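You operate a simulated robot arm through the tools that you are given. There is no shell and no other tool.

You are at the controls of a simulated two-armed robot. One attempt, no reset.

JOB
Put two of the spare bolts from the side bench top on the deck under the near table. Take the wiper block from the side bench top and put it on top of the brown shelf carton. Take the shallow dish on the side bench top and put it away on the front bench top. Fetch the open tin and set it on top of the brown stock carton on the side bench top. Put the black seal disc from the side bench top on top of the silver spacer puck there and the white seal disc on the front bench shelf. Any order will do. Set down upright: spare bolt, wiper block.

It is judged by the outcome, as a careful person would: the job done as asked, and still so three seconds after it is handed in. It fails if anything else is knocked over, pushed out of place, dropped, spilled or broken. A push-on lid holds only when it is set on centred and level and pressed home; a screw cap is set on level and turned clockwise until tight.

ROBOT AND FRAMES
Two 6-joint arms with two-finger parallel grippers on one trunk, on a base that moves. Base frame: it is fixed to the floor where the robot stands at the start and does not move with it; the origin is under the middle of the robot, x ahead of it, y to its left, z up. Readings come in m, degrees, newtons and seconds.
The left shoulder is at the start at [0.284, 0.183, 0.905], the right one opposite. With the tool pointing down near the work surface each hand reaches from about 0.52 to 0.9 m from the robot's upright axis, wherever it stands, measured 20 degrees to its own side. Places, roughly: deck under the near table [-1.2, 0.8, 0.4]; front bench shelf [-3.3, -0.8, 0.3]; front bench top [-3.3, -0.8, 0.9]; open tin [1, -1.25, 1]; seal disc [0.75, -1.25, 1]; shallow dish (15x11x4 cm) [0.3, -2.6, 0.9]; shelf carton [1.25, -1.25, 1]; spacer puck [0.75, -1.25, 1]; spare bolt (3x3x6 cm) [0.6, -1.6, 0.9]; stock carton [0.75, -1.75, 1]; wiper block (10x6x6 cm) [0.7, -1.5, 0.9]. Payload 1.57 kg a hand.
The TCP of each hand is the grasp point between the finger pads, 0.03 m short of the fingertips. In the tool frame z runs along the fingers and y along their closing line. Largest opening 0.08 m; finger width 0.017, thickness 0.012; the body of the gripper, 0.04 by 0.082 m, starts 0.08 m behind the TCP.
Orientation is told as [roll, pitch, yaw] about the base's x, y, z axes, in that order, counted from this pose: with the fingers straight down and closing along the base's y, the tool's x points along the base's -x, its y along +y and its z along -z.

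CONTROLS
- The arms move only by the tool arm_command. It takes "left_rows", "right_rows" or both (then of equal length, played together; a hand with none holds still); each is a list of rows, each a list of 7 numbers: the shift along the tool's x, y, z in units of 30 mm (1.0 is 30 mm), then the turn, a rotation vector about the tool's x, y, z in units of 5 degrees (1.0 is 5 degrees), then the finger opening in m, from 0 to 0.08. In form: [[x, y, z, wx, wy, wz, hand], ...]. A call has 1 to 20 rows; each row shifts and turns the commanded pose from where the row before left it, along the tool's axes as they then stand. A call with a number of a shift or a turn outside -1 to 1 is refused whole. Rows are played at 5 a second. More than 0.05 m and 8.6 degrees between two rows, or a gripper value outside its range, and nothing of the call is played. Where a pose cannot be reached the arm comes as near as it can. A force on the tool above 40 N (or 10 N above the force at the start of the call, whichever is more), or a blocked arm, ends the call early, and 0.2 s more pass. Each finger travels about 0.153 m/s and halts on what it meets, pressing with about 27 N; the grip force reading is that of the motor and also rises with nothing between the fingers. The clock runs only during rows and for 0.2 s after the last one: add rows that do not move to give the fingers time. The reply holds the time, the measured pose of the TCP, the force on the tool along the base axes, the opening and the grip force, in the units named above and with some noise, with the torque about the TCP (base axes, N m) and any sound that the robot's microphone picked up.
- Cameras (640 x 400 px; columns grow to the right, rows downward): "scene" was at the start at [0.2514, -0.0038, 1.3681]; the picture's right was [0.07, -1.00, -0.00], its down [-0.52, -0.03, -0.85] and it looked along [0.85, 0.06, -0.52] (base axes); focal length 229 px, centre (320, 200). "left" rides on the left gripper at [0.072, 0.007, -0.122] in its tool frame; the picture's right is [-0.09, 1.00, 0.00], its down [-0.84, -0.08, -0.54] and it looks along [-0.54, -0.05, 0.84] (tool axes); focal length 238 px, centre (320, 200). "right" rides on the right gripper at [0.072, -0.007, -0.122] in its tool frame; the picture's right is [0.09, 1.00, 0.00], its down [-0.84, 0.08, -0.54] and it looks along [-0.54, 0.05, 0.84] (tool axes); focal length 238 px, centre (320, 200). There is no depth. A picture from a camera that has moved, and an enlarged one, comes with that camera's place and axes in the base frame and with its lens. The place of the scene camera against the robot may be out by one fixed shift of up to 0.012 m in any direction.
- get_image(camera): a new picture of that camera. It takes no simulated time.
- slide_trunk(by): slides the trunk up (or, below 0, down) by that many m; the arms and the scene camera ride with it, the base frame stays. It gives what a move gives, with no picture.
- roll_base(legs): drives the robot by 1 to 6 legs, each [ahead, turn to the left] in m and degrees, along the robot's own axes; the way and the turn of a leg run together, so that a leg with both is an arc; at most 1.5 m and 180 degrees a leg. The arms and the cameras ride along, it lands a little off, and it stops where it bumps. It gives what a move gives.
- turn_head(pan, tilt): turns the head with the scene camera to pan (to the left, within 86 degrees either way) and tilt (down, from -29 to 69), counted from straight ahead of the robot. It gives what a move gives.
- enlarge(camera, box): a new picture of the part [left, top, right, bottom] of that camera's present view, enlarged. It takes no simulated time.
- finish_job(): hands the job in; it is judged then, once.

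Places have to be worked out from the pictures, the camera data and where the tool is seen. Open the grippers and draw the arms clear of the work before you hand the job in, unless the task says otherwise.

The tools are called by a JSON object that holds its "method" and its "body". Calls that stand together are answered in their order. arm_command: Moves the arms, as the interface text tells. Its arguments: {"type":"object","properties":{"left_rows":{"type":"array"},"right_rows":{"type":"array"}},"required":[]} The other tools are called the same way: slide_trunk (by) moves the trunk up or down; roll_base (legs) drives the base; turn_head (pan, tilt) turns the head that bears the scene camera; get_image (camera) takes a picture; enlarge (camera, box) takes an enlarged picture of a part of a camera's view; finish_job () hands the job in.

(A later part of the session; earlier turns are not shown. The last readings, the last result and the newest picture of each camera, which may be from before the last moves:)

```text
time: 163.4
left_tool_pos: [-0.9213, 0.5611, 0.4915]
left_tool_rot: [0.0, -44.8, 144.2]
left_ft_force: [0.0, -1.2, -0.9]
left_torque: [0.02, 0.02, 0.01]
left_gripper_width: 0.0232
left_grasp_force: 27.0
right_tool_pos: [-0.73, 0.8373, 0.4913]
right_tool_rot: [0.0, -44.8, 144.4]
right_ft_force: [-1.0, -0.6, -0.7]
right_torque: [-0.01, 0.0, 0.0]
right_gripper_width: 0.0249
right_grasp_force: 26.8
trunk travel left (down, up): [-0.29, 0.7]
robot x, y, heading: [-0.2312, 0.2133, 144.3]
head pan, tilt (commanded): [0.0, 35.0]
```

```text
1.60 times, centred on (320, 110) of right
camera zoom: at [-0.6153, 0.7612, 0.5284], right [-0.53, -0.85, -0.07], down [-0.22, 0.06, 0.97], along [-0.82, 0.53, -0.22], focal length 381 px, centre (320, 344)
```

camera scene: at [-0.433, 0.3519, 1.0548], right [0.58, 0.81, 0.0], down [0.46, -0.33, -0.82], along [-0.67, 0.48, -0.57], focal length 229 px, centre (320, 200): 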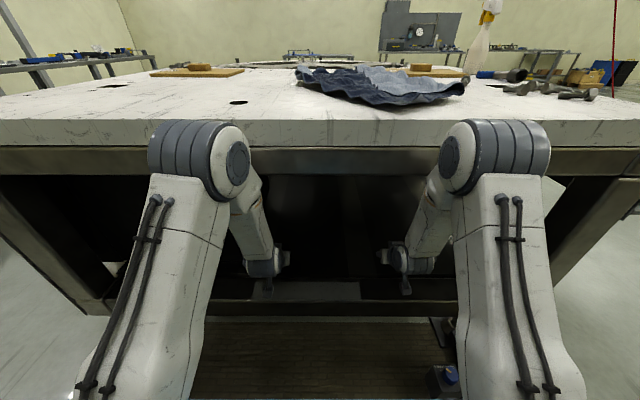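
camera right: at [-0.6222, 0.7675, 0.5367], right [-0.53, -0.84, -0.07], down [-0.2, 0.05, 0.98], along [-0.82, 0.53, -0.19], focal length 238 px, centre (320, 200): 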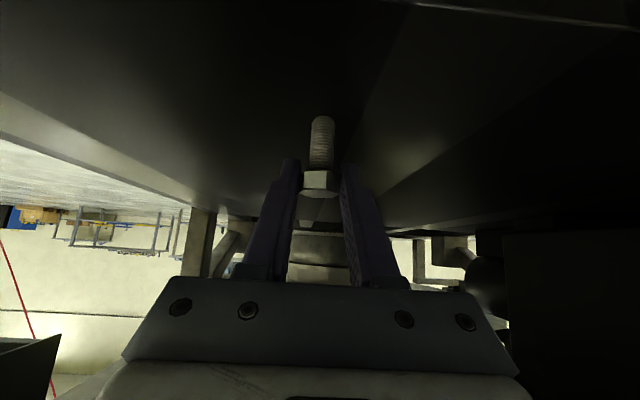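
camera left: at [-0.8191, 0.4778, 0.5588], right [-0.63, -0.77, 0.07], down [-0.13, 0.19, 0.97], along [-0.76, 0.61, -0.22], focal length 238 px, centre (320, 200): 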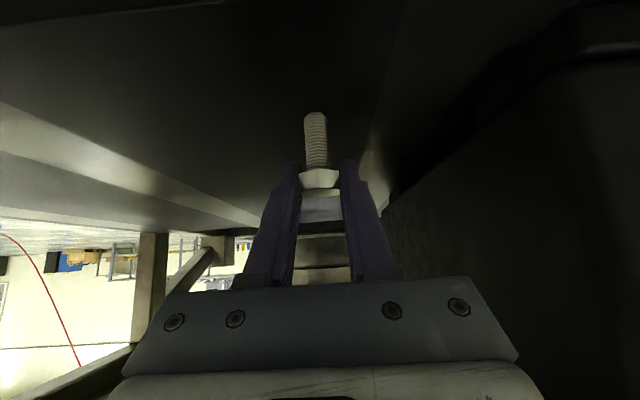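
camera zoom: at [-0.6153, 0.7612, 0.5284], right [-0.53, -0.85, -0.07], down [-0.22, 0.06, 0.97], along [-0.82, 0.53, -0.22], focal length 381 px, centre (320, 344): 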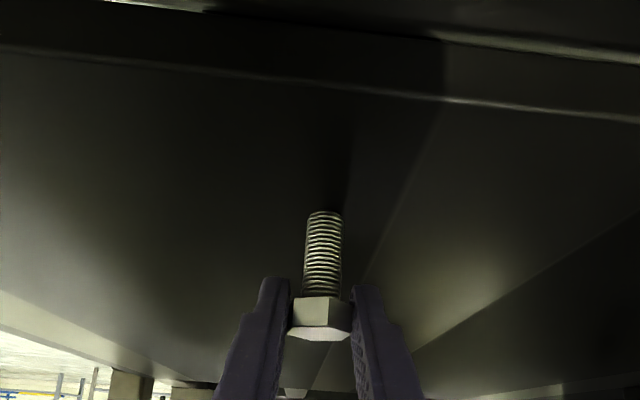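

The deck surface is at about z≈0.436 and bolt bottoms near 0.44. Two-millimetre steps now.

{"method": "arm_command", "body": {"left_rows": [[0.05, 0, 0.05, 0, 0, 0, 0.01], [0, 0, 0, 0, 0, 0, 0.01]], "right_rows": [[0.05, 0, 0.05, 0, 0, 0, 0.01], [0, 0, 0, 0, 0, 0, 0.01]]}}

{"method": "arm_command", "body": {"left_rows": [[0.05, 0, 0.05, 0, 0, 0, 0.01], [0, 0, 0, 0, 0, 0, 0.01]], "right_rows": [[0.05, 0, 0.05, 0, 0, 0, 0.01], [0, 0, 0, 0, 0, 0, 0.01]]}}

{"method": "arm_command", "body": {"left_rows": [[0.05, 0, 0.05, 0, 0, 0, 0.01], [0, 0, 0, 0, 0, 0, 0.01]], "right_rows": [[0.05, 0, 0.05, 0, 0, 0, 0.01], [0, 0, 0, 0, 0, 0, 0.01]]}}

```text
time: 164.0
left_tool_pos: [-0.9206, 0.5613, 0.4903]
left_tool_rot: [0.0, -44.9, 144.1]
left_ft_force: [1.3, -1.1, 3.6]
left_torque: [-0.02, 0.03, 0.0]
left_gripper_width: 0.0234
left_grasp_force: 26.9
right_tool_pos: [-0.7306, 0.837, 0.4932]
right_tool_rot: [0.1, -45.0, 144.3]
right_ft_force: [1.8, -0.6, 7.7]
right_torque: [0.06, -0.01, -0.01]
right_gripper_width: 0.025
right_grasp_force: 27.4
trunk travel left (down, up): [-0.29, 0.7]
robot x, y, heading: [-0.2302, 0.2162, 144.4]
head pan, tilt (commanded): [0.0, 35.0]
```

```text
time: 164.6
left_tool_pos: [-0.9218, 0.5608, 0.4902]
left_tool_rot: [0.0, -45.2, 144.3]
left_ft_force: [4.0, -2.6, 21.5]
left_torque: [-0.1, -0.17, 0.03]
left_gripper_width: 0.0231
left_grasp_force: 26.9
right_tool_pos: [-0.7301, 0.8369, 0.4927]
right_tool_rot: [0.0, -45.1, 144.3]
right_ft_force: [2.1, 0.6, 16.7]
right_torque: [0.21, 0.02, -0.12]
right_gripper_width: 0.0248
right_grasp_force: 26.8
trunk travel left (down, up): [-0.29, 0.7]
robot x, y, heading: [-0.2326, 0.2189, 144.2]
head pan, tilt (commanded): [0.0, 35.0]
```

```text
time: 165.2
left_tool_pos: [-0.9218, 0.562, 0.4903]
left_tool_rot: [-0.1, -45.4, 144.2]
left_ft_force: [3.8, -0.3, 31.8]
left_torque: [0.03, -0.17, -0.03]
left_gripper_width: 0.0233
left_grasp_force: 26.8
right_tool_pos: [-0.7305, 0.8366, 0.4915]
right_tool_rot: [-0.1, -45.1, 144.3]
right_ft_force: [1.7, -1.7, 22.9]
right_torque: [0.11, 0.16, 0.04]
right_gripper_width: 0.0231
right_grasp_force: 27.0
trunk travel left (down, up): [-0.29, 0.7]
robot x, y, heading: [-0.2305, 0.2198, 144.3]
head pan, tilt (commanded): [0.0, 35.0]
```

Both bolts are in firm contact with the deck. I ease up slightly and check uprightness before releasing.

{"method": "arm_command", "body": {"left_rows": [[-0.08, 0, -0.08, 0, 0, 0, 0.01], [0, 0, 0, 0, 0, 0, 0.01]], "right_rows": [[-0.06, 0, -0.06, 0, 0, 0, 0.01], [0, 0, 0, 0, 0, 0, 0.01]]}}

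{"method": "enlarge", "body": {"camera": "left", "box": [220, 60, 420, 220]}}

{"method": "enlarge", "body": {"camera": "right", "box": [220, 60, 420, 220]}}

```text
time: 165.8
left_tool_pos: [-0.9231, 0.5606, 0.49]
left_tool_rot: [0.1, -45.0, 144.2]
left_ft_force: [-3.3, 6.2, 15.6]
left_torque: [0.35, 0.17, -0.04]
left_gripper_width: 0.0233
left_grasp_force: 27.0
right_tool_pos: [-0.7317, 0.837, 0.4895]
right_tool_rot: [0.0, -44.9, 144.1]
right_ft_force: [-2.1, 3.8, 12.3]
right_torque: [0.32, 0.23, -0.06]
right_gripper_width: 0.0236
right_grasp_force: 27.2
trunk travel left (down, up): [-0.29, 0.7]
robot x, y, heading: [-0.2314, 0.2189, 144.2]
head pan, tilt (commanded): [0.0, 35.0]
```

```text
2.50 times, centred on (320, 140) of left
camera zoom: at [-0.8152, 0.4749, 0.5267], right [-0.63, -0.77, 0.07], down [-0.12, 0.19, 0.97], along [-0.76, 0.61, -0.21], focal length 596 px, centre (320, 350)
```

zoom: 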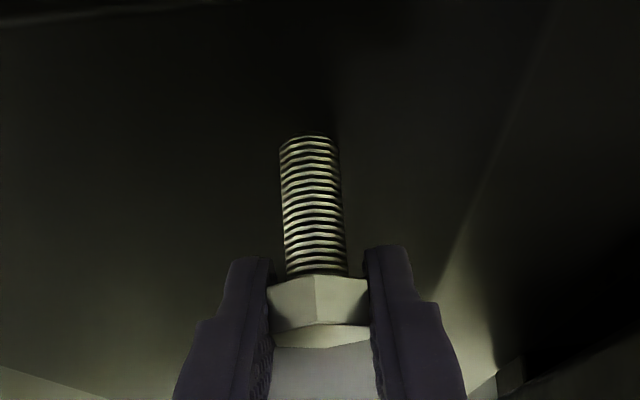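

```text
2.50 times, centred on (320, 140) of right
camera zoom: at [-0.6158, 0.7613, 0.5258], right [-0.53, -0.85, -0.07], down [-0.22, 0.06, 0.97], along [-0.82, 0.53, -0.21], focal length 596 px, centre (320, 350)
```

zoom: 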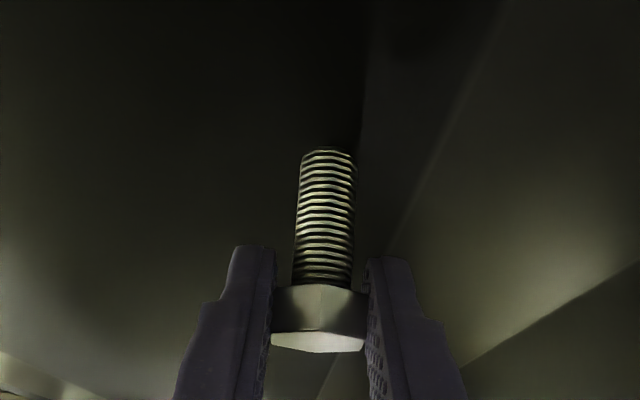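

Both stand flush with light contact. I open both hands and withdraw back along the finger direction.

{"method": "arm_command", "body": {"left_rows": [[-0.03, 0, -0.03, 0, 0, 0, 0.01], [0, 0, 0, 0, 0, 0, 0.035], [0, 0, 0, 0, 0, 0, 0.06], [0, 0, 0, 0, 0, 0, 0.06], [0, 0, -0.4, 0, 0, 0, 0.06], [0, 0, -0.6, 0, 0, 0, 0.06], [0, 0, -0.7, 0, 0, 0, 0.06], [0, 0, 0, 0, 0, 0, 0.06]], "right_rows": [[-0.03, 0, -0.03, 0, 0, 0, 0.01], [0, 0, 0, 0, 0, 0, 0.035], [0, 0, 0, 0, 0, 0, 0.06], [0, 0, 0, 0, 0, 0, 0.06], [0, 0, -0.4, 0, 0, 0, 0.06], [0, 0, -0.6, 0, 0, 0, 0.06], [0, 0, -0.7, 0, 0, 0, 0.06], [0, 0, 0, 0, 0, 0, 0.06]]}}

{"method": "get_image", "body": {"camera": "left"}}

{"method": "get_image", "body": {"camera": "right"}}

{"method": "get_image", "body": {"camera": "scene"}}

```text
time: 167.6
left_tool_pos: [-0.891, 0.5392, 0.527]
left_tool_rot: [0.1, -44.7, 144.2]
left_ft_force: [0.3, 0.8, 0.1]
left_torque: [0.02, 0.0, -0.03]
left_gripper_width: 0.0602
left_grasp_force: 0.1
right_tool_pos: [-0.6993, 0.8147, 0.5265]
right_tool_rot: [0.0, -44.8, 144.2]
right_ft_force: [0.6, 0.0, 0.0]
right_torque: [0.01, 0.0, 0.01]
right_gripper_width: 0.06
right_grasp_force: 0.2
trunk travel left (down, up): [-0.29, 0.7]
robot x, y, heading: [-0.23, 0.2175, 144.4]
head pan, tilt (commanded): [0.0, 35.0]
```

```text
taken
camera left: at [-0.7855, 0.4541, 0.5638], right [-0.63, -0.77, 0.07], down [-0.13, 0.19, 0.97], along [-0.76, 0.61, -0.22], focal length 238 px, centre (320, 200)
```

left: 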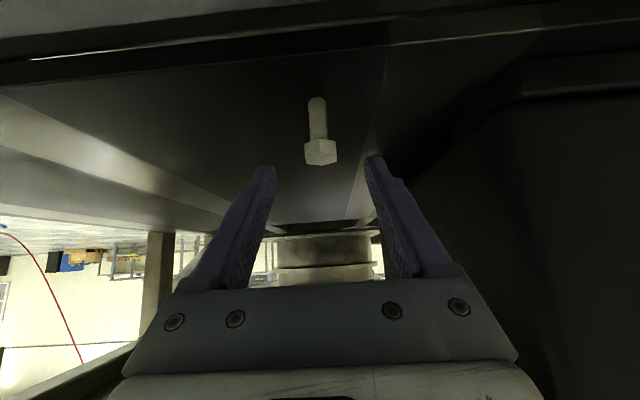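

```text
taken
camera right: at [-0.5854, 0.74, 0.5622], right [-0.53, -0.85, -0.07], down [-0.22, 0.06, 0.97], along [-0.82, 0.53, -0.22], focal length 238 px, centre (320, 200)
```

right: 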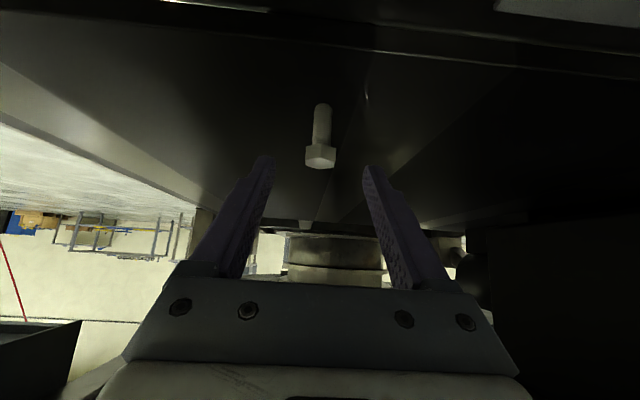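

```text
taken
camera scene: at [-0.433, 0.3519, 1.0548], right [0.58, 0.81, 0.0], down [0.46, -0.33, -0.82], along [-0.67, 0.48, -0.57], focal length 229 px, centre (320, 200)
```

scene: 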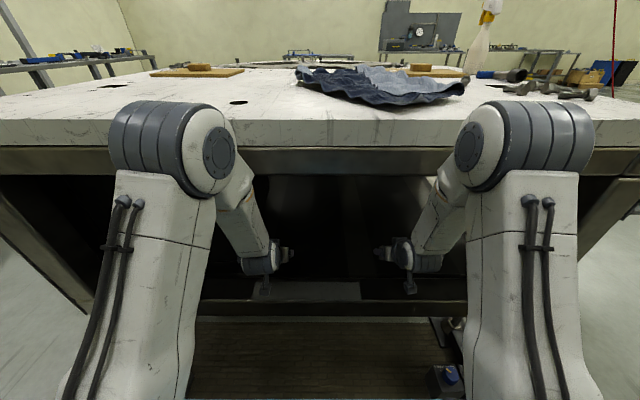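

Both bolts stand upright on the deck. I back straight out 0.45 m.

{"method": "roll_base", "body": {"legs": [[-0.45, 0]]}}

{"method": "get_image", "body": {"camera": "scene"}}

{"method": "get_image", "body": {"camera": "right"}}

{"method": "get_image", "body": {"camera": "left"}}

```text
time: 170.4
left_tool_pos: [-0.5218, 0.2654, 0.5265]
left_tool_rot: [0.0, -44.8, 144.9]
left_ft_force: [0.3, 0.2, 0.5]
left_torque: [-0.04, -0.03, -0.02]
left_gripper_width: 0.0598
left_grasp_force: 0.1
right_tool_pos: [-0.3337, 0.5445, 0.5257]
right_tool_rot: [-0.1, -44.7, 145.0]
right_ft_force: [-0.8, -0.3, 0.5]
right_torque: [-0.01, 0.01, 0.01]
right_gripper_width: 0.06
right_grasp_force: 0.0
trunk travel left (down, up): [-0.29, 0.7]
robot x, y, heading: [0.1458, -0.048, 145.0]
head pan, tilt (commanded): [0.0, 35.0]
```

```text
taken
camera scene: at [-0.0616, 0.0836, 1.0546], right [0.57, 0.82, 0.0], down [0.47, -0.33, -0.82], along [-0.67, 0.47, -0.57], focal length 229 px, centre (320, 200)
```

scene: 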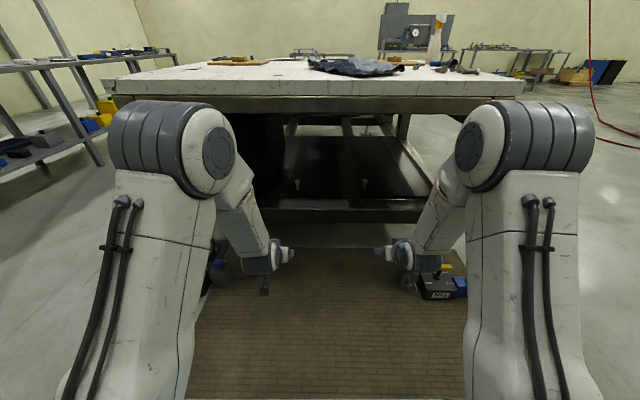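

```text
taken
camera right: at [-0.218, 0.4699, 0.5624], right [-0.52, -0.85, -0.07], down [-0.22, 0.06, 0.97], along [-0.83, 0.52, -0.22], focal length 238 px, centre (320, 200)
```

right: 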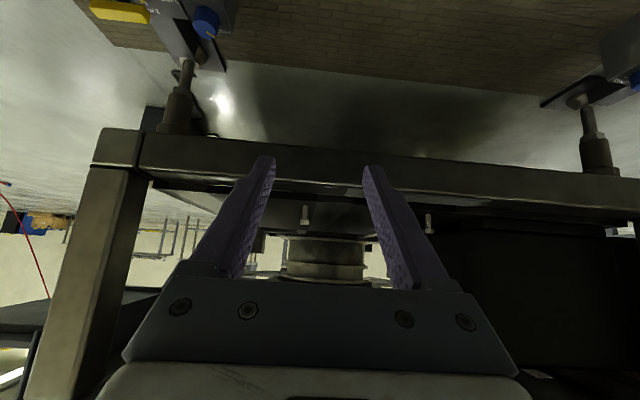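

```text
taken
camera left: at [-0.4146, 0.1817, 0.5636], right [-0.63, -0.78, 0.06], down [-0.13, 0.18, 0.97], along [-0.77, 0.6, -0.22], focal length 238 px, centre (320, 200)
```

left: 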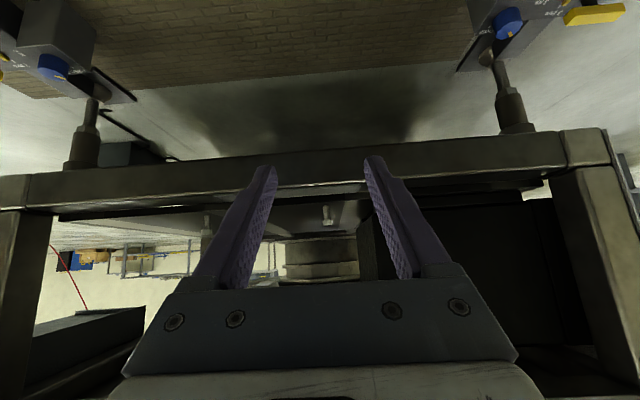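

Both bolts stand on the deck, confirmed from outside. I raise the trunk, turn the hands back to pointing down, and head back to the side bench for the white disc and the dish.

{"method": "slide_trunk", "body": {"by": 0.4}}

{"method": "slide_trunk", "body": {"by": 0.2}}

{"method": "arm_command", "body": {"left_rows": [[0, 0, 0, 0, 1, 0, 0.08], [0, 0, 0, 0, 1, 0, 0.08], [0, 0, 0, 0, 1, 0, 0.08], [0, 0, 0, 0, 1, 0, 0.08], [0, 0, 0, 0, 1, 0, 0.08], [0, 0, 0, 0, 1, 0, 0.08], [0, 0, 0, 0, 1, 0, 0.08], [0, 0, 0, 0, 1, 0, 0.08], [0, 0, 0, 0, 1, 0, 0.08], [0, 0, -0.8, 0, 0, 0, 0.08], [0, 0, -0.8, 0, 0, 0, 0.08], [0, 0, 0, 0, 0, 0, 0.08]], "right_rows": [[0, 0, 0, 0, 1, 0, 0.08], [0, 0, 0, 0, 1, 0, 0.08], [0, 0, 0, 0, 1, 0, 0.08], [0, 0, 0, 0, 1, 0, 0.08], [0, 0, 0, 0, 1, 0, 0.08], [0, 0, 0, 0, 1, 0, 0.08], [0, 0, 0, 0, 1, 0, 0.08], [0, 0, 0, 0, 1, 0, 0.08], [0, 0, 0, 0, 1, 0, 0.08], [0, 0, -0.8, 0, 0, 0, 0.08], [0, 0, -0.8, 0, 0, 0, 0.08], [0, 0, 0, 0, 0, 0, 0.08]]}}

{"method": "roll_base", "body": {"legs": [[0, 130], [0.87, 0], [0, 48]]}}

{"method": "turn_head", "body": {"pan": 0, "tilt": 45}}

{"method": "get_image", "body": {"camera": "scene"}}

```text
time: 174.2
left_tool_pos: [-0.5236, 0.2661, 0.9241]
left_tool_rot: [0.1, -44.6, 144.9]
left_ft_force: [-0.1, 0.1, 0.5]
left_torque: [-0.03, -0.06, -0.03]
left_gripper_width: 0.06
left_grasp_force: 0.0
right_tool_pos: [-0.3353, 0.5436, 0.9239]
right_tool_rot: [-0.1, -44.7, 145.0]
right_ft_force: [-1.1, 0.8, -0.4]
right_torque: [0.05, 0.02, -0.02]
right_gripper_width: 0.06
right_grasp_force: 0.1
trunk travel left (down, up): [-0.69, 0.3]
robot x, y, heading: [0.142, -0.0495, 145.1]
head pan, tilt (commanded): [0.0, 35.0]
```

```text
time: 176.4
left_tool_pos: [-0.5238, 0.2663, 1.1249]
left_tool_rot: [0.0, -44.6, 144.9]
left_ft_force: [-0.3, 0.0, -0.2]
left_torque: [0.03, 0.01, 0.01]
left_gripper_width: 0.0603
left_grasp_force: 0.0
right_tool_pos: [-0.3348, 0.5442, 1.1245]
right_tool_rot: [0.0, -44.5, 144.9]
right_ft_force: [0.0, 0.3, -0.4]
right_torque: [-0.01, 0.01, 0.0]
right_gripper_width: 0.0601
right_grasp_force: 0.0
trunk travel left (down, up): [-0.89, 0.1]
robot x, y, heading: [0.142, -0.049, 145.2]
head pan, tilt (commanded): [0.0, 35.0]
```

```text
time: 179.0
left_tool_pos: [-0.5057, 0.2528, 1.1519]
left_tool_rot: [4.7, -12.9, 145.4]
left_ft_force: [-0.1, 0.6, -0.6]
left_torque: [-0.01, -0.01, -0.01]
left_gripper_width: 0.0802
left_grasp_force: 0.1
left hand out of reach, approached as far as the arm can: row 4, 5, 6, 8, 9, 11
right_tool_pos: [-0.3358, 0.545, 1.1717]
right_tool_rot: [-0.2, 0.4, 144.9]
right_ft_force: [-0.3, 0.0, -0.1]
right_torque: [0.0, -0.01, 0.02]
right_gripper_width: 0.0803
right_grasp_force: 0.0
right hand out of reach, approached as far as the arm can: row 4
trunk travel left (down, up): [-0.89, 0.1]
robot x, y, heading: [0.1407, -0.0485, 145.1]
head pan, tilt (commanded): [0.0, 35.0]
```

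```text
time: 191.1
left_tool_pos: [0.8338, -1.249, 1.1504]
left_tool_rot: [4.7, -12.9, -37.8]
left_ft_force: [0.0, 1.0, 0.6]
left_torque: [0.02, -0.03, 0.0]
left_gripper_width: 0.0799
left_grasp_force: 0.1
right_tool_pos: [0.647, -1.5316, 1.1691]
right_tool_rot: [0.0, 0.3, -38.2]
right_ft_force: [0.2, -0.5, -0.4]
right_torque: [-0.03, 0.01, 0.02]
right_gripper_width: 0.0798
right_grasp_force: 0.1
trunk travel left (down, up): [-0.89, 0.1]
robot x, y, heading: [0.2035, -0.9126, -38.2]
head pan, tilt (commanded): [0.0, 35.0]
```

```text
time: 191.8
left_tool_pos: [0.835, -1.2506, 1.1501]
left_tool_rot: [4.7, -12.9, -37.8]
left_ft_force: [0.0, -0.1, 0.2]
left_torque: [-0.01, 0.01, 0.02]
left_gripper_width: 0.0801
left_grasp_force: 0.1
right_tool_pos: [0.6478, -1.5309, 1.1705]
right_tool_rot: [-0.1, 0.4, -38.2]
right_ft_force: [-0.1, 0.6, -0.5]
right_torque: [-0.01, 0.01, 0.01]
right_gripper_width: 0.0799
right_grasp_force: 0.1
trunk travel left (down, up): [-0.89, 0.1]
robot x, y, heading: [0.202, -0.9125, -37.9]
head pan, tilt (commanded): [0.0, 45.0]
```

```text
taken
camera scene: at [0.3883, -1.0683, 1.6373], right [-0.62, -0.79, 0.0], down [-0.56, 0.44, -0.71], along [0.56, -0.44, -0.71], focal length 229 px, centre (320, 200)
```

scene: 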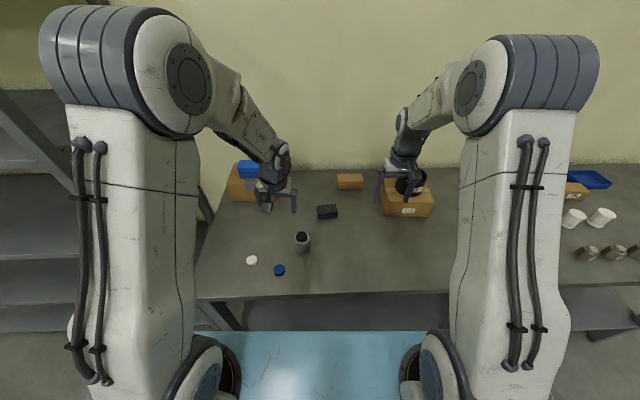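

The left hand is still tilted (-13°) near a joint limit. The white disc is at about (0.665, 0.236); I move the left hand over there where it should be able to straighten.

{"method": "arm_command", "body": {"left_rows": [[0.16, 0.47, 0, 0, 0, 0, 0.08], [0.16, 0.47, 0, 0, 0, 0, 0.08], [0.16, 0.47, 0, 0, 0, 0, 0.08], [0.16, 0.47, 0, 0, 0, 0, 0.08], [0.16, 0.47, 0, 0, 0, 0, 0.08], [0.16, 0.47, 0, 0, 0, 0, 0.08], [0.16, 0.47, 0, 0, 0, 0, 0.08], [0.16, 0.47, 0, 0, 0, 0, 0.08], [0, 0, 0, 0, 0, 0, 0.08], [0, 0, 0, 0, 0, 0, 0.08]]}}

{"method": "get_image", "body": {"camera": "left"}}

{"method": "get_image", "body": {"camera": "scene"}}

```text
time: 194.0
left_tool_pos: [0.8599, -1.1454, 1.1361]
left_tool_rot: [5.4, -13.2, -37.8]
left_ft_force: [0.1, -0.1, -0.6]
left_torque: [0.0, -0.01, -0.01]
left_gripper_width: 0.0802
left_grasp_force: 0.1
left hand out of reach, approached as far as the arm can: row 5, 6, 7, 8
right_tool_pos: [0.6481, -1.5316, 1.1694]
right_tool_rot: [0.0, 0.4, -38.2]
right_ft_force: [0.5, -0.4, -0.1]
right_torque: [0.03, -0.02, 0.0]
right_gripper_width: 0.0799
right_grasp_force: 0.1
trunk travel left (down, up): [-0.89, 0.1]
robot x, y, heading: [0.2025, -0.9144, -37.8]
head pan, tilt (commanded): [0.0, 45.0]
```

```text
taken
camera left: at [0.7784, -1.0894, 1.2404], right [0.66, 0.74, 0.11], down [0.47, -0.53, 0.71], along [0.58, -0.42, -0.7], focal length 238 px, centre (320, 200)
```

left: 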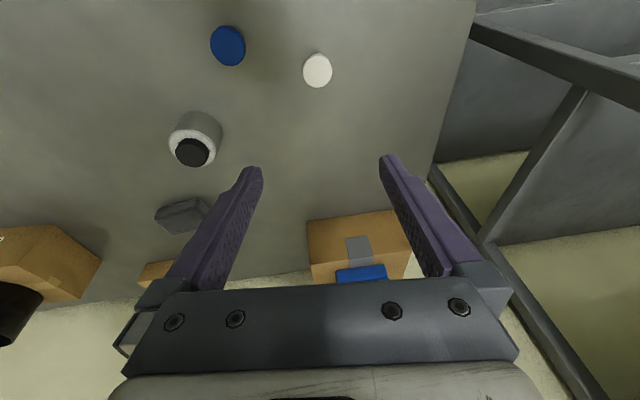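

```text
taken
camera scene: at [0.3883, -1.0682, 1.6372], right [-0.62, -0.79, 0.0], down [-0.56, 0.44, -0.71], along [0.56, -0.44, -0.71], focal length 229 px, centre (320, 200)
```

scene: 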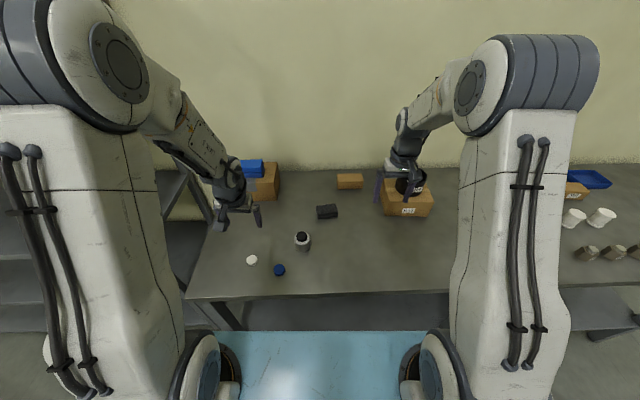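

The left wrist seems stuck near a singular posture. I raise and retract the left hand toward its comfortable starting posture to let it recover.

{"method": "arm_command", "body": {"left_rows": [[0.3, 0, -0.95, 0, 0, 0, 0.08], [0.3, 0, -0.95, 0, 0, 0, 0.08], [0.3, 0, -0.95, 0, 0, 0, 0.08], [0.3, 0, -0.95, 0, 0, 0, 0.08], [0.3, 0, -0.95, 0, 0, 0, 0.08], [0.3, 0, -0.95, 0, 0, 0, 0.08], [0.3, 0, -0.95, 0, 0, 0, 0.08], [0.3, 0, -0.95, 0, 0, 0, 0.08], [0, 0, 0, 0, 0, 0, 0.08], [0, 0, 0, 0, 0, 0, 0.08]]}}

{"method": "get_image", "body": {"camera": "scene"}}

```text
time: 196.2
left_tool_pos: [0.6968, -1.1267, 1.253]
left_tool_rot: [6.3, -13.9, -37.9]
left_ft_force: [0.4, -0.2, 0.7]
left_torque: [0.0, 0.01, 0.01]
left_gripper_width: 0.08
left_grasp_force: 0.0
left hand out of reach, approached as far as the arm can: row 1, 2, 3, 4, 5, 6, 7, 8
right_tool_pos: [0.6488, -1.5306, 1.1688]
right_tool_rot: [0.0, 0.4, -38.3]
right_ft_force: [-0.4, -0.5, 0.2]
right_torque: [0.01, 0.03, 0.03]
right_gripper_width: 0.0798
right_grasp_force: 0.1
trunk travel left (down, up): [-0.89, 0.1]
robot x, y, heading: [0.2028, -0.9097, -37.9]
head pan, tilt (commanded): [0.0, 45.0]
```

```text
taken
camera scene: at [0.3884, -1.0684, 1.6372], right [-0.62, -0.79, 0.0], down [-0.56, 0.44, -0.71], along [0.56, -0.44, -0.71], focal length 229 px, centre (320, 200)
```

scene: 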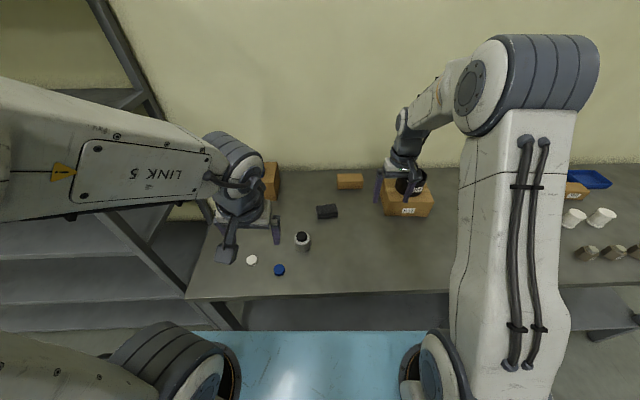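

The left forearm has flipped over (its "LINK 5" label faces up) so it cannot point straight down now. I back off from the bench to have room and try to unwind it by retracing the tilted posture.

{"method": "roll_base", "body": {"legs": [[-0.4, 0]]}}

{"method": "arm_command", "body": {"left_rows": [[0, 0, 0, 0, -1, 0, 0.08], [0, 0, 0, 0, -1, 0, 0.08], [0, 0, 0, 0, -1, 0, 0.08], [0, 0, 0, 0, -1, 0, 0.08], [0, 0, 0, 0, -1, 0, 0.08], [0, 0, 0, 0, -1, 0, 0.08], [0, 0, 0, 0, -1, 0, 0.08], [0, 0, 0, 0, -1, 0, 0.08], [0, 0, 0, 0, -1, 0, 0.08], [0, 0, 0, 0, 0, 0, 0.08], [0, 0, 0, 0, 0, 0, 0.08]]}}

{"method": "get_image", "body": {"camera": "scene"}}

```text
time: 198.7
left_tool_pos: [0.3837, -0.8793, 1.2533]
left_tool_rot: [6.2, -13.8, -37.7]
left_ft_force: [-0.5, -0.3, 0.6]
left_torque: [0.04, 0.0, 0.01]
left_gripper_width: 0.0799
left_grasp_force: 0.0
right_tool_pos: [0.3364, -1.2851, 1.1686]
right_tool_rot: [0.0, 0.3, -38.1]
right_ft_force: [0.7, -0.3, -1.0]
right_torque: [0.03, 0.04, 0.0]
right_gripper_width: 0.0801
right_grasp_force: 0.1
trunk travel left (down, up): [-0.89, 0.1]
robot x, y, heading: [-0.1108, -0.668, -38.0]
head pan, tilt (commanded): [0.0, 45.0]
```

```text
time: 201.1
left_tool_pos: [0.4191, -0.9799, 1.3428]
left_tool_rot: [11.5, -58.3, -45.9]
left_ft_force: [0.6, 1.1, -0.3]
left_torque: [0.01, 0.03, 0.0]
left_gripper_width: 0.0801
left_grasp_force: 0.1
left hand out of reach, approached as far as the arm can: row 2, 3, 4, 5, 6, 7, 8, 9
right_tool_pos: [0.3367, -1.2854, 1.1686]
right_tool_rot: [0.0, 0.4, -38.1]
right_ft_force: [-0.8, -0.5, 0.0]
right_torque: [0.03, 0.01, 0.0]
right_gripper_width: 0.0799
right_grasp_force: 0.1
trunk travel left (down, up): [-0.89, 0.1]
robot x, y, heading: [-0.1086, -0.6635, -38.0]
head pan, tilt (commanded): [0.0, 45.0]
```

```text
taken
camera scene: at [0.075, -0.8226, 1.6372], right [-0.61, -0.79, 0.0], down [-0.56, 0.43, -0.71], along [0.56, -0.43, -0.71], focal length 229 px, centre (320, 200)
```

scene: 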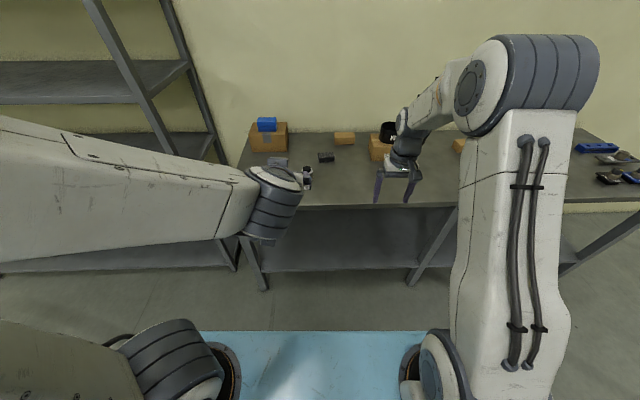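

The elbow has swung outward. I bring the left hand (commanded 45° tilt) down and forward to the low posture it handled well before.

{"method": "arm_command", "body": {"left_rows": [[0.42, -0.11, 0.89, 0, 0, 0, 0.08], [0.42, -0.11, 0.89, 0, 0, 0, 0.08], [0.42, -0.11, 0.89, 0, 0, 0, 0.08], [0.42, -0.11, 0.89, 0, 0, 0, 0.08], [0.42, -0.11, 0.89, 0, 0, 0, 0.08], [0.42, -0.11, 0.89, 0, 0, 0, 0.08], [0.42, -0.11, 0.89, 0, 0, 0, 0.08], [0.42, -0.11, 0.89, 0, 0, 0, 0.08], [0.42, -0.11, 0.89, 0, 0, 0, 0.08], [0.42, -0.11, 0.89, 0, 0, 0, 0.08], [0.42, -0.11, 0.89, 0, 0, 0, 0.08], [0, 0, 0, 0, 0, 0, 0.08], [0, 0, 0, 0, 0, 0, 0.08]]}}

{"method": "get_image", "body": {"camera": "scene"}}

```text
time: 203.9
left_tool_pos: [0.5595, -1.0996, 1.0745]
left_tool_rot: [11.6, -58.3, -46.1]
left_ft_force: [-0.7, -0.3, -0.1]
left_torque: [0.0, 0.0, -0.02]
left_gripper_width: 0.0799
left_grasp_force: 0.1
left hand out of reach, approached as far as the arm can: row 2
right_tool_pos: [0.3368, -1.2854, 1.1694]
right_tool_rot: [0.0, 0.4, -38.1]
right_ft_force: [0.6, -0.6, 0.1]
right_torque: [0.01, 0.02, 0.05]
right_gripper_width: 0.0801
right_grasp_force: 0.1
trunk travel left (down, up): [-0.89, 0.1]
robot x, y, heading: [-0.1088, -0.6693, -37.8]
head pan, tilt (commanded): [0.0, 45.0]
```

```text
taken
camera scene: at [0.0749, -0.8226, 1.6372], right [-0.61, -0.79, 0.0], down [-0.56, 0.43, -0.71], along [0.56, -0.43, -0.71], focal length 229 px, centre (320, 200)
```

scene: 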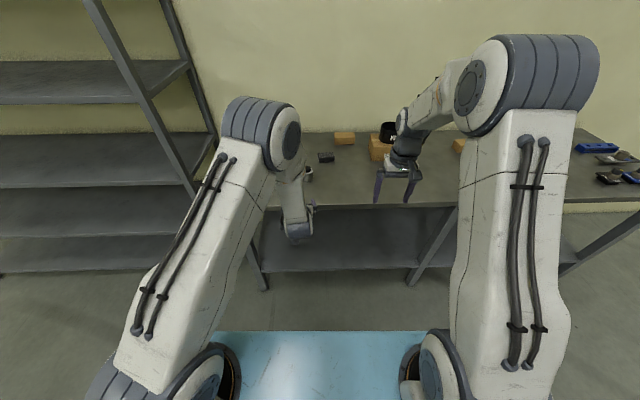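

It tracks well again with the elbow up, but the hand is at pitch −58°. I move it to (0.70, 0.20) and bring it to a clean −35° tilt, from where I can roll it around the forearm axis to undo the flip.

{"method": "arm_command", "body": {"left_rows": [[0.462, 0.715, -0.293, 0, 0, 0, 0.08], [0.462, 0.715, -0.293, 0, 0, 0, 0.08], [0.462, 0.715, -0.293, 0, 0, 0, 0.08], [0.462, 0.715, -0.293, 0, 0, 0, 0.08], [0.462, 0.715, -0.293, 0, 0, 0, 0.08], [0.462, 0.715, -0.293, 0, 0, 0, 0.08], [0, 0, 0, 0.181, 0.79, -0.11, 0.08], [0, 0, 0, 0.181, 0.79, -0.11, 0.08], [0, 0, 0, 0.181, 0.79, -0.11, 0.08], [0, 0, 0, 0.181, 0.79, -0.11, 0.08], [0, 0, 0, 0.181, 0.79, -0.11, 0.08], [0, 0, 0, 0.181, 0.79, -0.11, 0.08], [0, 0, 0, 0, 0, 0, 0.08]]}}

{"method": "get_image", "body": {"camera": "scene"}}

```text
time: 206.7
left_tool_pos: [0.5677, -0.9401, 1.0418]
left_tool_rot: [-0.2, -35.0, -37.9]
left_ft_force: [0.1, -0.3, 1.3]
left_torque: [0.01, -0.01, 0.03]
left_gripper_width: 0.0801
left_grasp_force: 0.1
right_tool_pos: [0.3356, -1.2851, 1.1694]
right_tool_rot: [0.0, 0.5, -38.1]
right_ft_force: [0.1, 0.5, 0.6]
right_torque: [0.0, -0.01, 0.0]
right_gripper_width: 0.0801
right_grasp_force: 0.0
trunk travel left (down, up): [-0.89, 0.1]
robot x, y, heading: [-0.1139, -0.6671, -38.0]
head pan, tilt (commanded): [0.0, 45.0]
```

```text
taken
camera scene: at [0.075, -0.8226, 1.6372], right [-0.61, -0.79, 0.0], down [-0.56, 0.43, -0.71], along [0.56, -0.43, -0.71], focal length 229 px, centre (320, 200)
```

scene: 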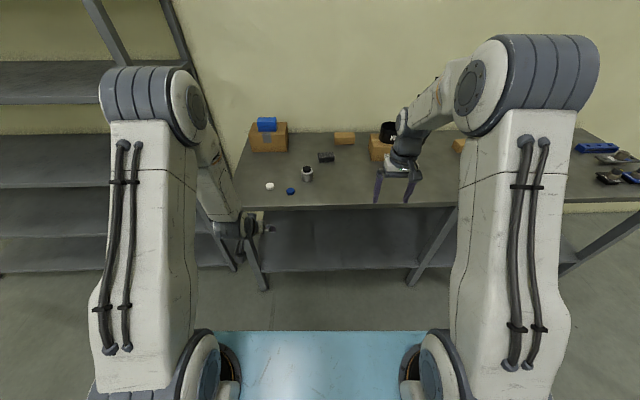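

Clean orientation reached. Now I roll the hand around the forearm axis through the left side, 90° first.

{"method": "arm_command", "body": {"left_rows": [[0, 0.225, 0, -0.309, 0, -0.951, 0.08], [0, 0.225, 0, -0.309, 0, -0.951, 0.08], [0, 0.225, 0, -0.309, 0, -0.951, 0.08], [0, 0.225, 0, -0.309, 0, -0.951, 0.08], [0, 0.225, 0, -0.309, 0, -0.951, 0.08], [0, 0.225, 0, -0.309, 0, -0.951, 0.08], [0, 0.225, 0, -0.309, 0, -0.951, 0.08], [0, 0.225, 0, -0.309, 0, -0.951, 0.08], [0, 0.225, 0, -0.309, 0, -0.951, 0.08], [0, 0.225, 0, -0.309, 0, -0.951, 0.08], [0, 0.225, 0, -0.309, 0, -0.951, 0.08], [0, 0.225, 0, -0.309, 0, -0.951, 0.08], [0, 0.225, 0, -0.309, 0, -0.951, 0.08], [0, 0.225, 0, -0.309, 0, -0.951, 0.08], [0, 0.225, 0, -0.309, 0, -0.951, 0.08], [0, 0.225, 0, -0.309, 0, -0.951, 0.08], [0, 0.225, 0, -0.309, 0, -0.951, 0.08], [0, 0.225, 0, -0.309, 0, -0.951, 0.08], [0, 0, 0, 0, 0, 0, 0.08]]}}

{"method": "get_image", "body": {"camera": "scene"}}

```text
time: 210.7
left_tool_pos: [0.5605, -0.8307, 1.0216]
left_tool_rot: [-18.0, -17.0, 57.5]
left_ft_force: [0.6, 0.6, -0.4]
left_torque: [0.01, 0.0, 0.0]
left_gripper_width: 0.0801
left_grasp_force: 0.0
right_tool_pos: [0.337, -1.2846, 1.1684]
right_tool_rot: [0.0, 0.4, -38.1]
right_ft_force: [1.4, 1.1, 0.3]
right_torque: [-0.04, 0.01, -0.05]
right_gripper_width: 0.08
right_grasp_force: 0.2
trunk travel left (down, up): [-0.89, 0.1]
robot x, y, heading: [-0.1126, -0.6626, -38.0]
head pan, tilt (commanded): [0.0, 45.0]
```

```text
taken
camera scene: at [0.0751, -0.8226, 1.6372], right [-0.61, -0.79, 0.0], down [-0.56, 0.43, -0.71], along [0.56, -0.43, -0.71], focal length 229 px, centre (320, 200)
```

scene: 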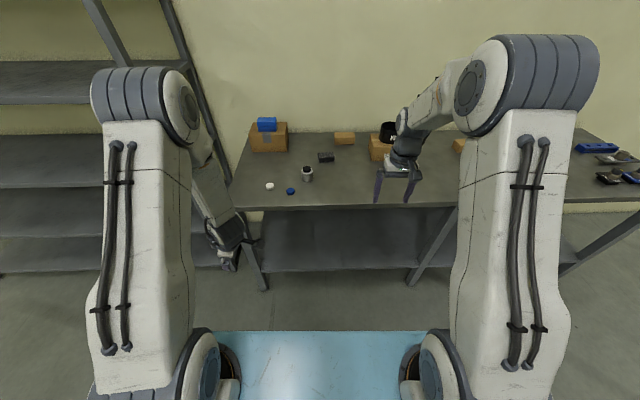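

No limit met. I continue the other 90°.

{"method": "arm_command", "body": {"left_rows": [[0, 0.225, 0, -0.309, 0, -0.951, 0.08], [0, 0.225, 0, -0.309, 0, -0.951, 0.08], [0, 0.225, 0, -0.309, 0, -0.951, 0.08], [0, 0.225, 0, -0.309, 0, -0.951, 0.08], [0, 0.225, 0, -0.309, 0, -0.951, 0.08], [0, 0.225, 0, -0.309, 0, -0.951, 0.08], [0, 0.225, 0, -0.309, 0, -0.951, 0.08], [0, 0.225, 0, -0.309, 0, -0.951, 0.08], [0, 0.225, 0, -0.309, 0, -0.951, 0.08], [0, 0.225, 0, -0.309, 0, -0.951, 0.08], [0, 0.225, 0, -0.309, 0, -0.951, 0.08], [0, 0.225, 0, -0.309, 0, -0.951, 0.08], [0, 0.225, 0, -0.309, 0, -0.951, 0.08], [0, 0.225, 0, -0.309, 0, -0.951, 0.08], [0, 0.225, 0, -0.309, 0, -0.951, 0.08], [0, 0.225, 0, -0.309, 0, -0.951, 0.08], [0, 0.225, 0, -0.309, 0, -0.951, 0.08], [0, 0.225, 0, -0.309, 0, -0.951, 0.08], [0, 0, 0, 0, 0, 0, 0.08]]}}

{"method": "get_image", "body": {"camera": "scene"}}

```text
time: 214.7
left_tool_pos: [0.4537, -0.8427, 0.9962]
left_tool_rot: [0.0, -0.8, 141.9]
left_ft_force: [0.4, -0.7, 0.3]
left_torque: [0.0, 0.0, 0.01]
left_gripper_width: 0.0801
left_grasp_force: 0.1
right_tool_pos: [0.3362, -1.2838, 1.1697]
right_tool_rot: [0.0, 0.4, -38.2]
right_ft_force: [-0.4, -0.5, 0.5]
right_torque: [0.03, 0.02, 0.0]
right_gripper_width: 0.0799
right_grasp_force: 0.1
trunk travel left (down, up): [-0.89, 0.1]
robot x, y, heading: [-0.1082, -0.6692, -37.7]
head pan, tilt (commanded): [0.0, 45.0]
```

```text
taken
camera scene: at [0.075, -0.8227, 1.6372], right [-0.61, -0.79, 0.0], down [-0.56, 0.43, -0.71], along [0.56, -0.43, -0.71], focal length 229 px, centre (320, 200)
```

scene: 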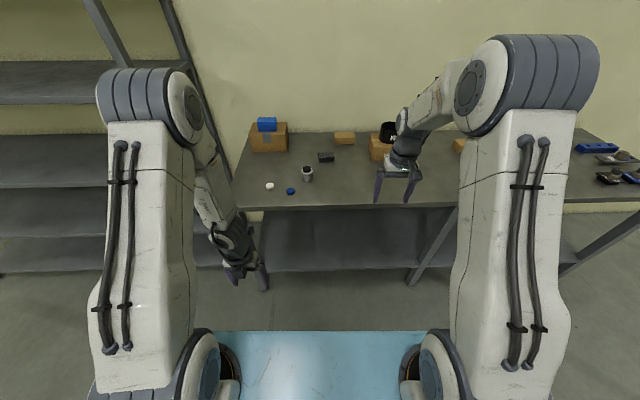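

The hand now points straight down but with yaw turned 180°. I turn it back about its own axis by +180°.

{"method": "arm_command", "body": {"left_rows": [[0, 0, -0.2, 0, 0, 1, 0.08], [0, 0, -0.2, 0, 0, 1, 0.08], [0, 0, -0.2, 0, 0, 1, 0.08], [0, 0, -0.2, 0, 0, 1, 0.08], [0, 0, -0.2, 0, 0, 1, 0.08], [0, 0, -0.2, 0, 0, 1, 0.08], [0, 0, -0.2, 0, 0, 1, 0.08], [0, 0, -0.2, 0, 0, 1, 0.08], [0, 0, -0.2, 0, 0, 1, 0.08], [0, 0, -0.2, 0, 0, 1, 0.08], [0, 0, 0, 0, 0, 1, 0.08], [0, 0, 0, 0, 0, 1, 0.08], [0, 0, 0, 0, 0, 1, 0.08], [0, 0, 0, 0, 0, 1, 0.08], [0, 0, 0, 0, 0, 1, 0.08], [0, 0, 0, 0, 0, 1, 0.08], [0, 0, 0, 0, 0, 1, 0.08], [0, 0, 0, 0, 0, 1, 0.08], [0, 0, 0, 0, 0, 0, 0.08]]}}

{"method": "arm_command", "body": {"left_rows": [[0, 0, 0, 0, 0, 1, 0.08], [0, 0, 0, 0, 0, 1, 0.08], [0, 0, 0, 0, 0, 1, 0.08], [0, 0, 0, 0, 0, 1, 0.08], [0, 0, 0, 0, 0, 1, 0.08], [0, 0, 0, 0, 0, 1, 0.08], [0, 0, 0, 0, 0, 1, 0.08], [0, 0, 0, 0, 0, 1, 0.08], [0, 0, 0, 0, 0, 1, 0.08], [0, 0, 0, 0, 0, 1, 0.08], [0, 0, 0, 0, 0, 1, 0.08], [0, 0, 0, 0, 0, 1, 0.08], [0, 0, 0, 0, 0, 1, 0.08], [0, 0, 0, 0, 0, 1, 0.08], [0, 0, 0, 0, 0, 1, 0.08], [0, 0, 0, 0, 0, 1, 0.08], [0, 0, 0, 0, 0, 1, 0.08], [0, 0, 0, 0, 0, 1, 0.08], [0, 0, 0, 0, 0, 0, 0.08]]}}

{"method": "get_image", "body": {"camera": "scene"}}

```text
time: 218.7
left_tool_pos: [0.4432, -0.8353, 1.0352]
left_tool_rot: [0.2, -1.0, 55.5]
left_ft_force: [-0.1, -0.1, 0.1]
left_torque: [0.0, 0.0, 0.03]
left_gripper_width: 0.0799
left_grasp_force: 0.1
left hand out of reach, approached as far as the arm can: row 2, 7, 8, 9, 10
right_tool_pos: [0.3364, -1.2854, 1.17]
right_tool_rot: [0.0, 0.5, -38.1]
right_ft_force: [0.5, 1.1, 1.0]
right_torque: [0.04, 0.04, -0.01]
right_gripper_width: 0.0798
right_grasp_force: 0.1
trunk travel left (down, up): [-0.89, 0.1]
robot x, y, heading: [-0.1103, -0.6686, -37.5]
head pan, tilt (commanded): [0.0, 45.0]
```

```text
time: 222.7
left_tool_pos: [0.4457, -0.833, 1.0344]
left_tool_rot: [1.2, -0.7, -32.2]
left_ft_force: [0.3, 0.5, 0.4]
left_torque: [0.01, 0.0, 0.0]
left_gripper_width: 0.0798
left_grasp_force: 0.1
right_tool_pos: [0.3367, -1.2838, 1.1697]
right_tool_rot: [-0.1, 0.4, -38.1]
right_ft_force: [-0.3, -0.6, 0.4]
right_torque: [-0.01, 0.02, 0.0]
right_gripper_width: 0.08
right_grasp_force: 0.1
trunk travel left (down, up): [-0.89, 0.1]
robot x, y, heading: [-0.1073, -0.6673, -38.0]
head pan, tilt (commanded): [0.0, 45.0]
```

```text
taken
camera scene: at [0.0751, -0.8227, 1.6372], right [-0.61, -0.79, 0.0], down [-0.56, 0.43, -0.71], along [0.56, -0.43, -0.71], focal length 229 px, centre (320, 200)
```

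scene: 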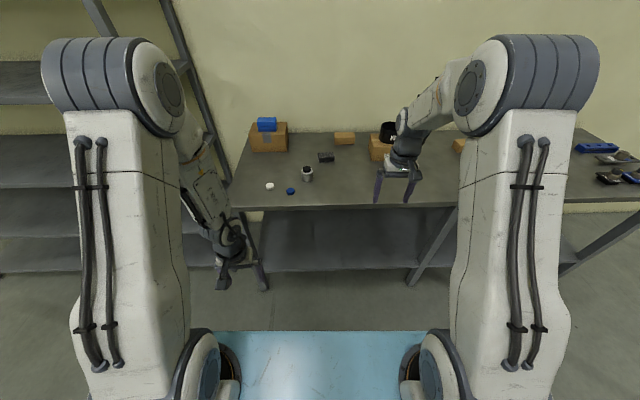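

The left hand is nearly back to normal (yaw −32°). I finish the turn and move it forward/up to a comfortable pose to verify it tracks.

{"method": "arm_command", "body": {"left_rows": [[-0.45, 0, -0.6, 0, 0, 0.6, 0.08], [-0.45, 0, -0.6, 0, 0, 0.6, 0.08], [-0.45, 0, -0.6, 0, 0, 0, 0.08], [-0.45, 0, -0.6, 0, 0, 0, 0.08], [-0.45, 0, -0.6, 0, 0, 0, 0.08], [-0.45, 0, -0.6, 0, 0, 0, 0.08], [0, 0, 0, 0, 0, 0, 0.08], [0, 0, 0, 0, 0, 0, 0.08]]}}

{"method": "get_image", "body": {"camera": "scene"}}

{"method": "get_image", "body": {"camera": "left"}}

```text
time: 224.5
left_tool_pos: [0.4765, -0.836, 1.0681]
left_tool_rot: [3.5, -0.4, -40.4]
left_ft_force: [0.3, 0.3, 0.4]
left_torque: [0.0, 0.01, 0.0]
left_gripper_width: 0.0798
left_grasp_force: 0.0
left hand out of reach, approached as far as the arm can: row 1, 2, 3, 4, 5, 6
right_tool_pos: [0.3357, -1.284, 1.1684]
right_tool_rot: [0.0, 0.3, -38.0]
right_ft_force: [0.5, 0.3, 0.2]
right_torque: [0.0, -0.02, 0.03]
right_gripper_width: 0.0801
right_grasp_force: 0.1
trunk travel left (down, up): [-0.89, 0.1]
robot x, y, heading: [-0.1095, -0.6672, -38.1]
head pan, tilt (commanded): [0.0, 45.0]
```

```text
taken
camera scene: at [0.0751, -0.8227, 1.6372], right [-0.61, -0.79, 0.0], down [-0.56, 0.43, -0.71], along [0.56, -0.43, -0.71], focal length 229 px, centre (320, 200)
```

scene: 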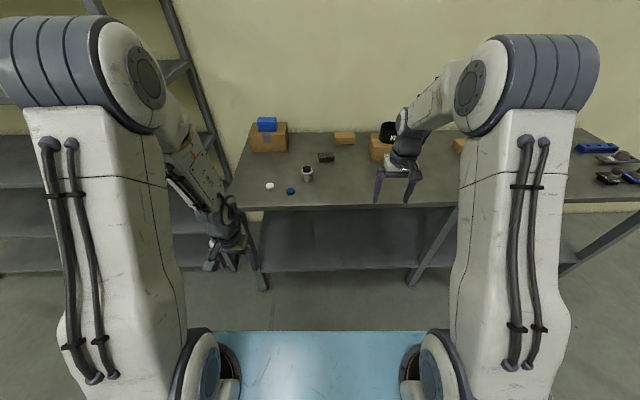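

```text
taken
camera left: at [0.4194, -0.7893, 1.1895], right [0.71, 0.7, 0.06], down [0.56, -0.62, 0.54], along [0.42, -0.35, -0.84], focal length 238 px, centre (320, 200)
```

left: 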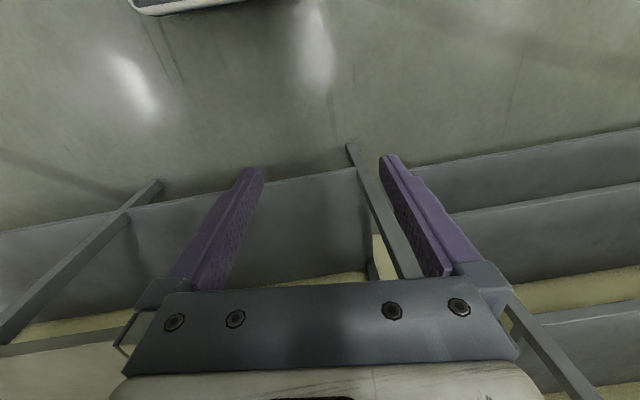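

Still restricted. I take a closer look at the left forearm and wrist to understand its posture, comparing with the right one.

{"method": "enlarge", "body": {"camera": "scene", "box": [80, 20, 280, 280]}}

{"method": "enlarge", "body": {"camera": "scene", "box": [360, 20, 560, 280]}}

```text
1.54 times, centred on (180, 150) of scene
camera zoom: at [0.0751, -0.8227, 1.6372], right [-0.61, -0.79, 0.0], down [-0.56, 0.43, -0.71], along [0.56, -0.43, -0.71], focal length 353 px, centre (535, 277)
```

zoom: 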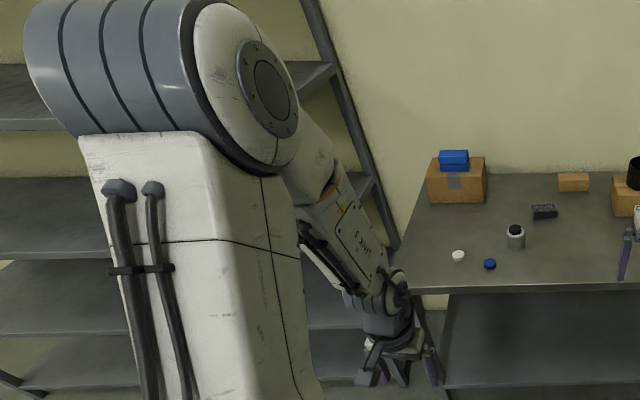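

```text
1.54 times, centred on (460, 150) of scene
camera zoom: at [0.0751, -0.8227, 1.6372], right [-0.61, -0.79, 0.0], down [-0.56, 0.43, -0.71], along [0.56, -0.43, -0.71], focal length 353 px, centre (105, 277)
```

zoom: 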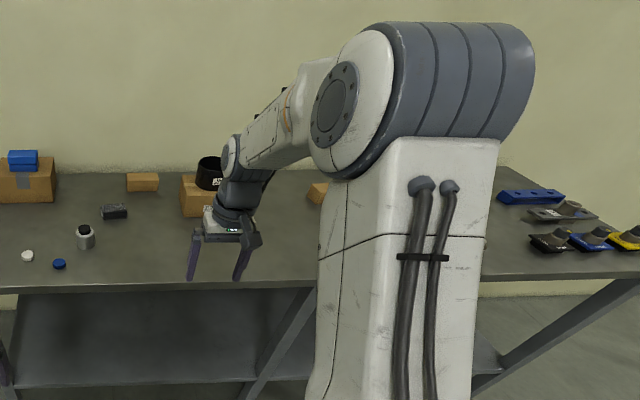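

The label shows the forearm is the wrong way up again: my roll was the wrong way round (it had already recovered). I reverse that roll about the forearm axis, then will straighten the hand at Y≈0.2 where the crossing worked before.

{"method": "arm_command", "body": {"left_rows": [[0.17, -0.22, 0.77, 0, 0, 0, 0.08], [0.17, -0.22, 0.77, 0, 0, 0, 0.08], [0.17, -0.22, 0.77, 0, 0, 0, 0.08], [0, 0.225, 0, -0.309, 0, 0.951, 0.08], [0, 0.225, 0, -0.309, 0, 0.951, 0.08], [0, 0.225, 0, -0.309, 0, 0.951, 0.08], [0, 0.225, 0, -0.309, 0, 0.951, 0.08], [0, 0.225, 0, -0.309, 0, 0.951, 0.08], [0, 0.225, 0, -0.309, 0, 0.951, 0.08], [0, 0.225, 0, -0.309, 0, 0.951, 0.08], [0, 0.225, 0, -0.309, 0, 0.951, 0.08], [0, 0.225, 0, -0.309, 0, 0.951, 0.08], [0, 0.225, 0, -0.309, 0, 0.951, 0.08], [0, 0.225, 0, -0.309, 0, 0.951, 0.08], [0, 0.225, 0, -0.309, 0, 0.951, 0.08], [0, 0.225, 0, -0.309, 0, 0.951, 0.08], [0, 0.225, 0, -0.309, 0, 0.951, 0.08], [0, 0.225, 0, -0.309, 0, 0.951, 0.08], [0, 0.225, 0, -0.309, 0, 0.951, 0.08], [0, 0.225, 0, -0.309, 0, 0.951, 0.08]]}}

{"method": "get_image", "body": {"camera": "scene"}}

```text
time: 228.7
left_tool_pos: [0.5602, -0.8153, 1.0368]
left_tool_rot: [19.7, 18.9, -119.6]
left_ft_force: [0.1, 0.6, -0.7]
left_torque: [-0.01, 0.0, -0.01]
left_gripper_width: 0.08
left_grasp_force: 0.0
left hand out of reach, approached as far as the arm can: row 3
right_tool_pos: [0.3357, -1.2847, 1.169]
right_tool_rot: [0.0, 0.4, -38.1]
right_ft_force: [0.4, 0.2, -0.9]
right_torque: [-0.02, 0.02, 0.01]
right_gripper_width: 0.08
right_grasp_force: 0.0
trunk travel left (down, up): [-0.89, 0.1]
robot x, y, heading: [-0.1098, -0.6653, -37.7]
head pan, tilt (commanded): [0.0, 45.0]
```

```text
taken
camera scene: at [0.0751, -0.8226, 1.6372], right [-0.61, -0.79, 0.0], down [-0.56, 0.43, -0.71], along [0.56, -0.43, -0.71], focal length 229 px, centre (320, 200)
```

scene: 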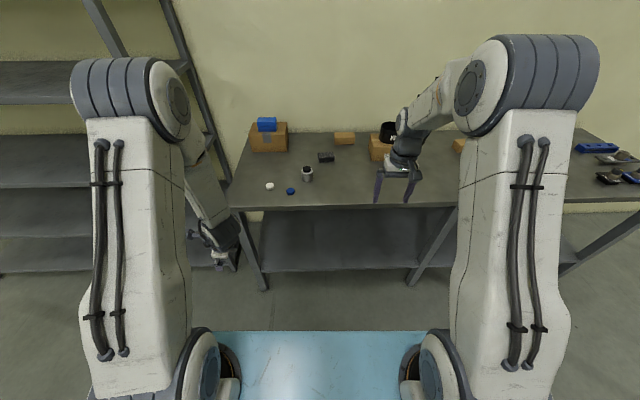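

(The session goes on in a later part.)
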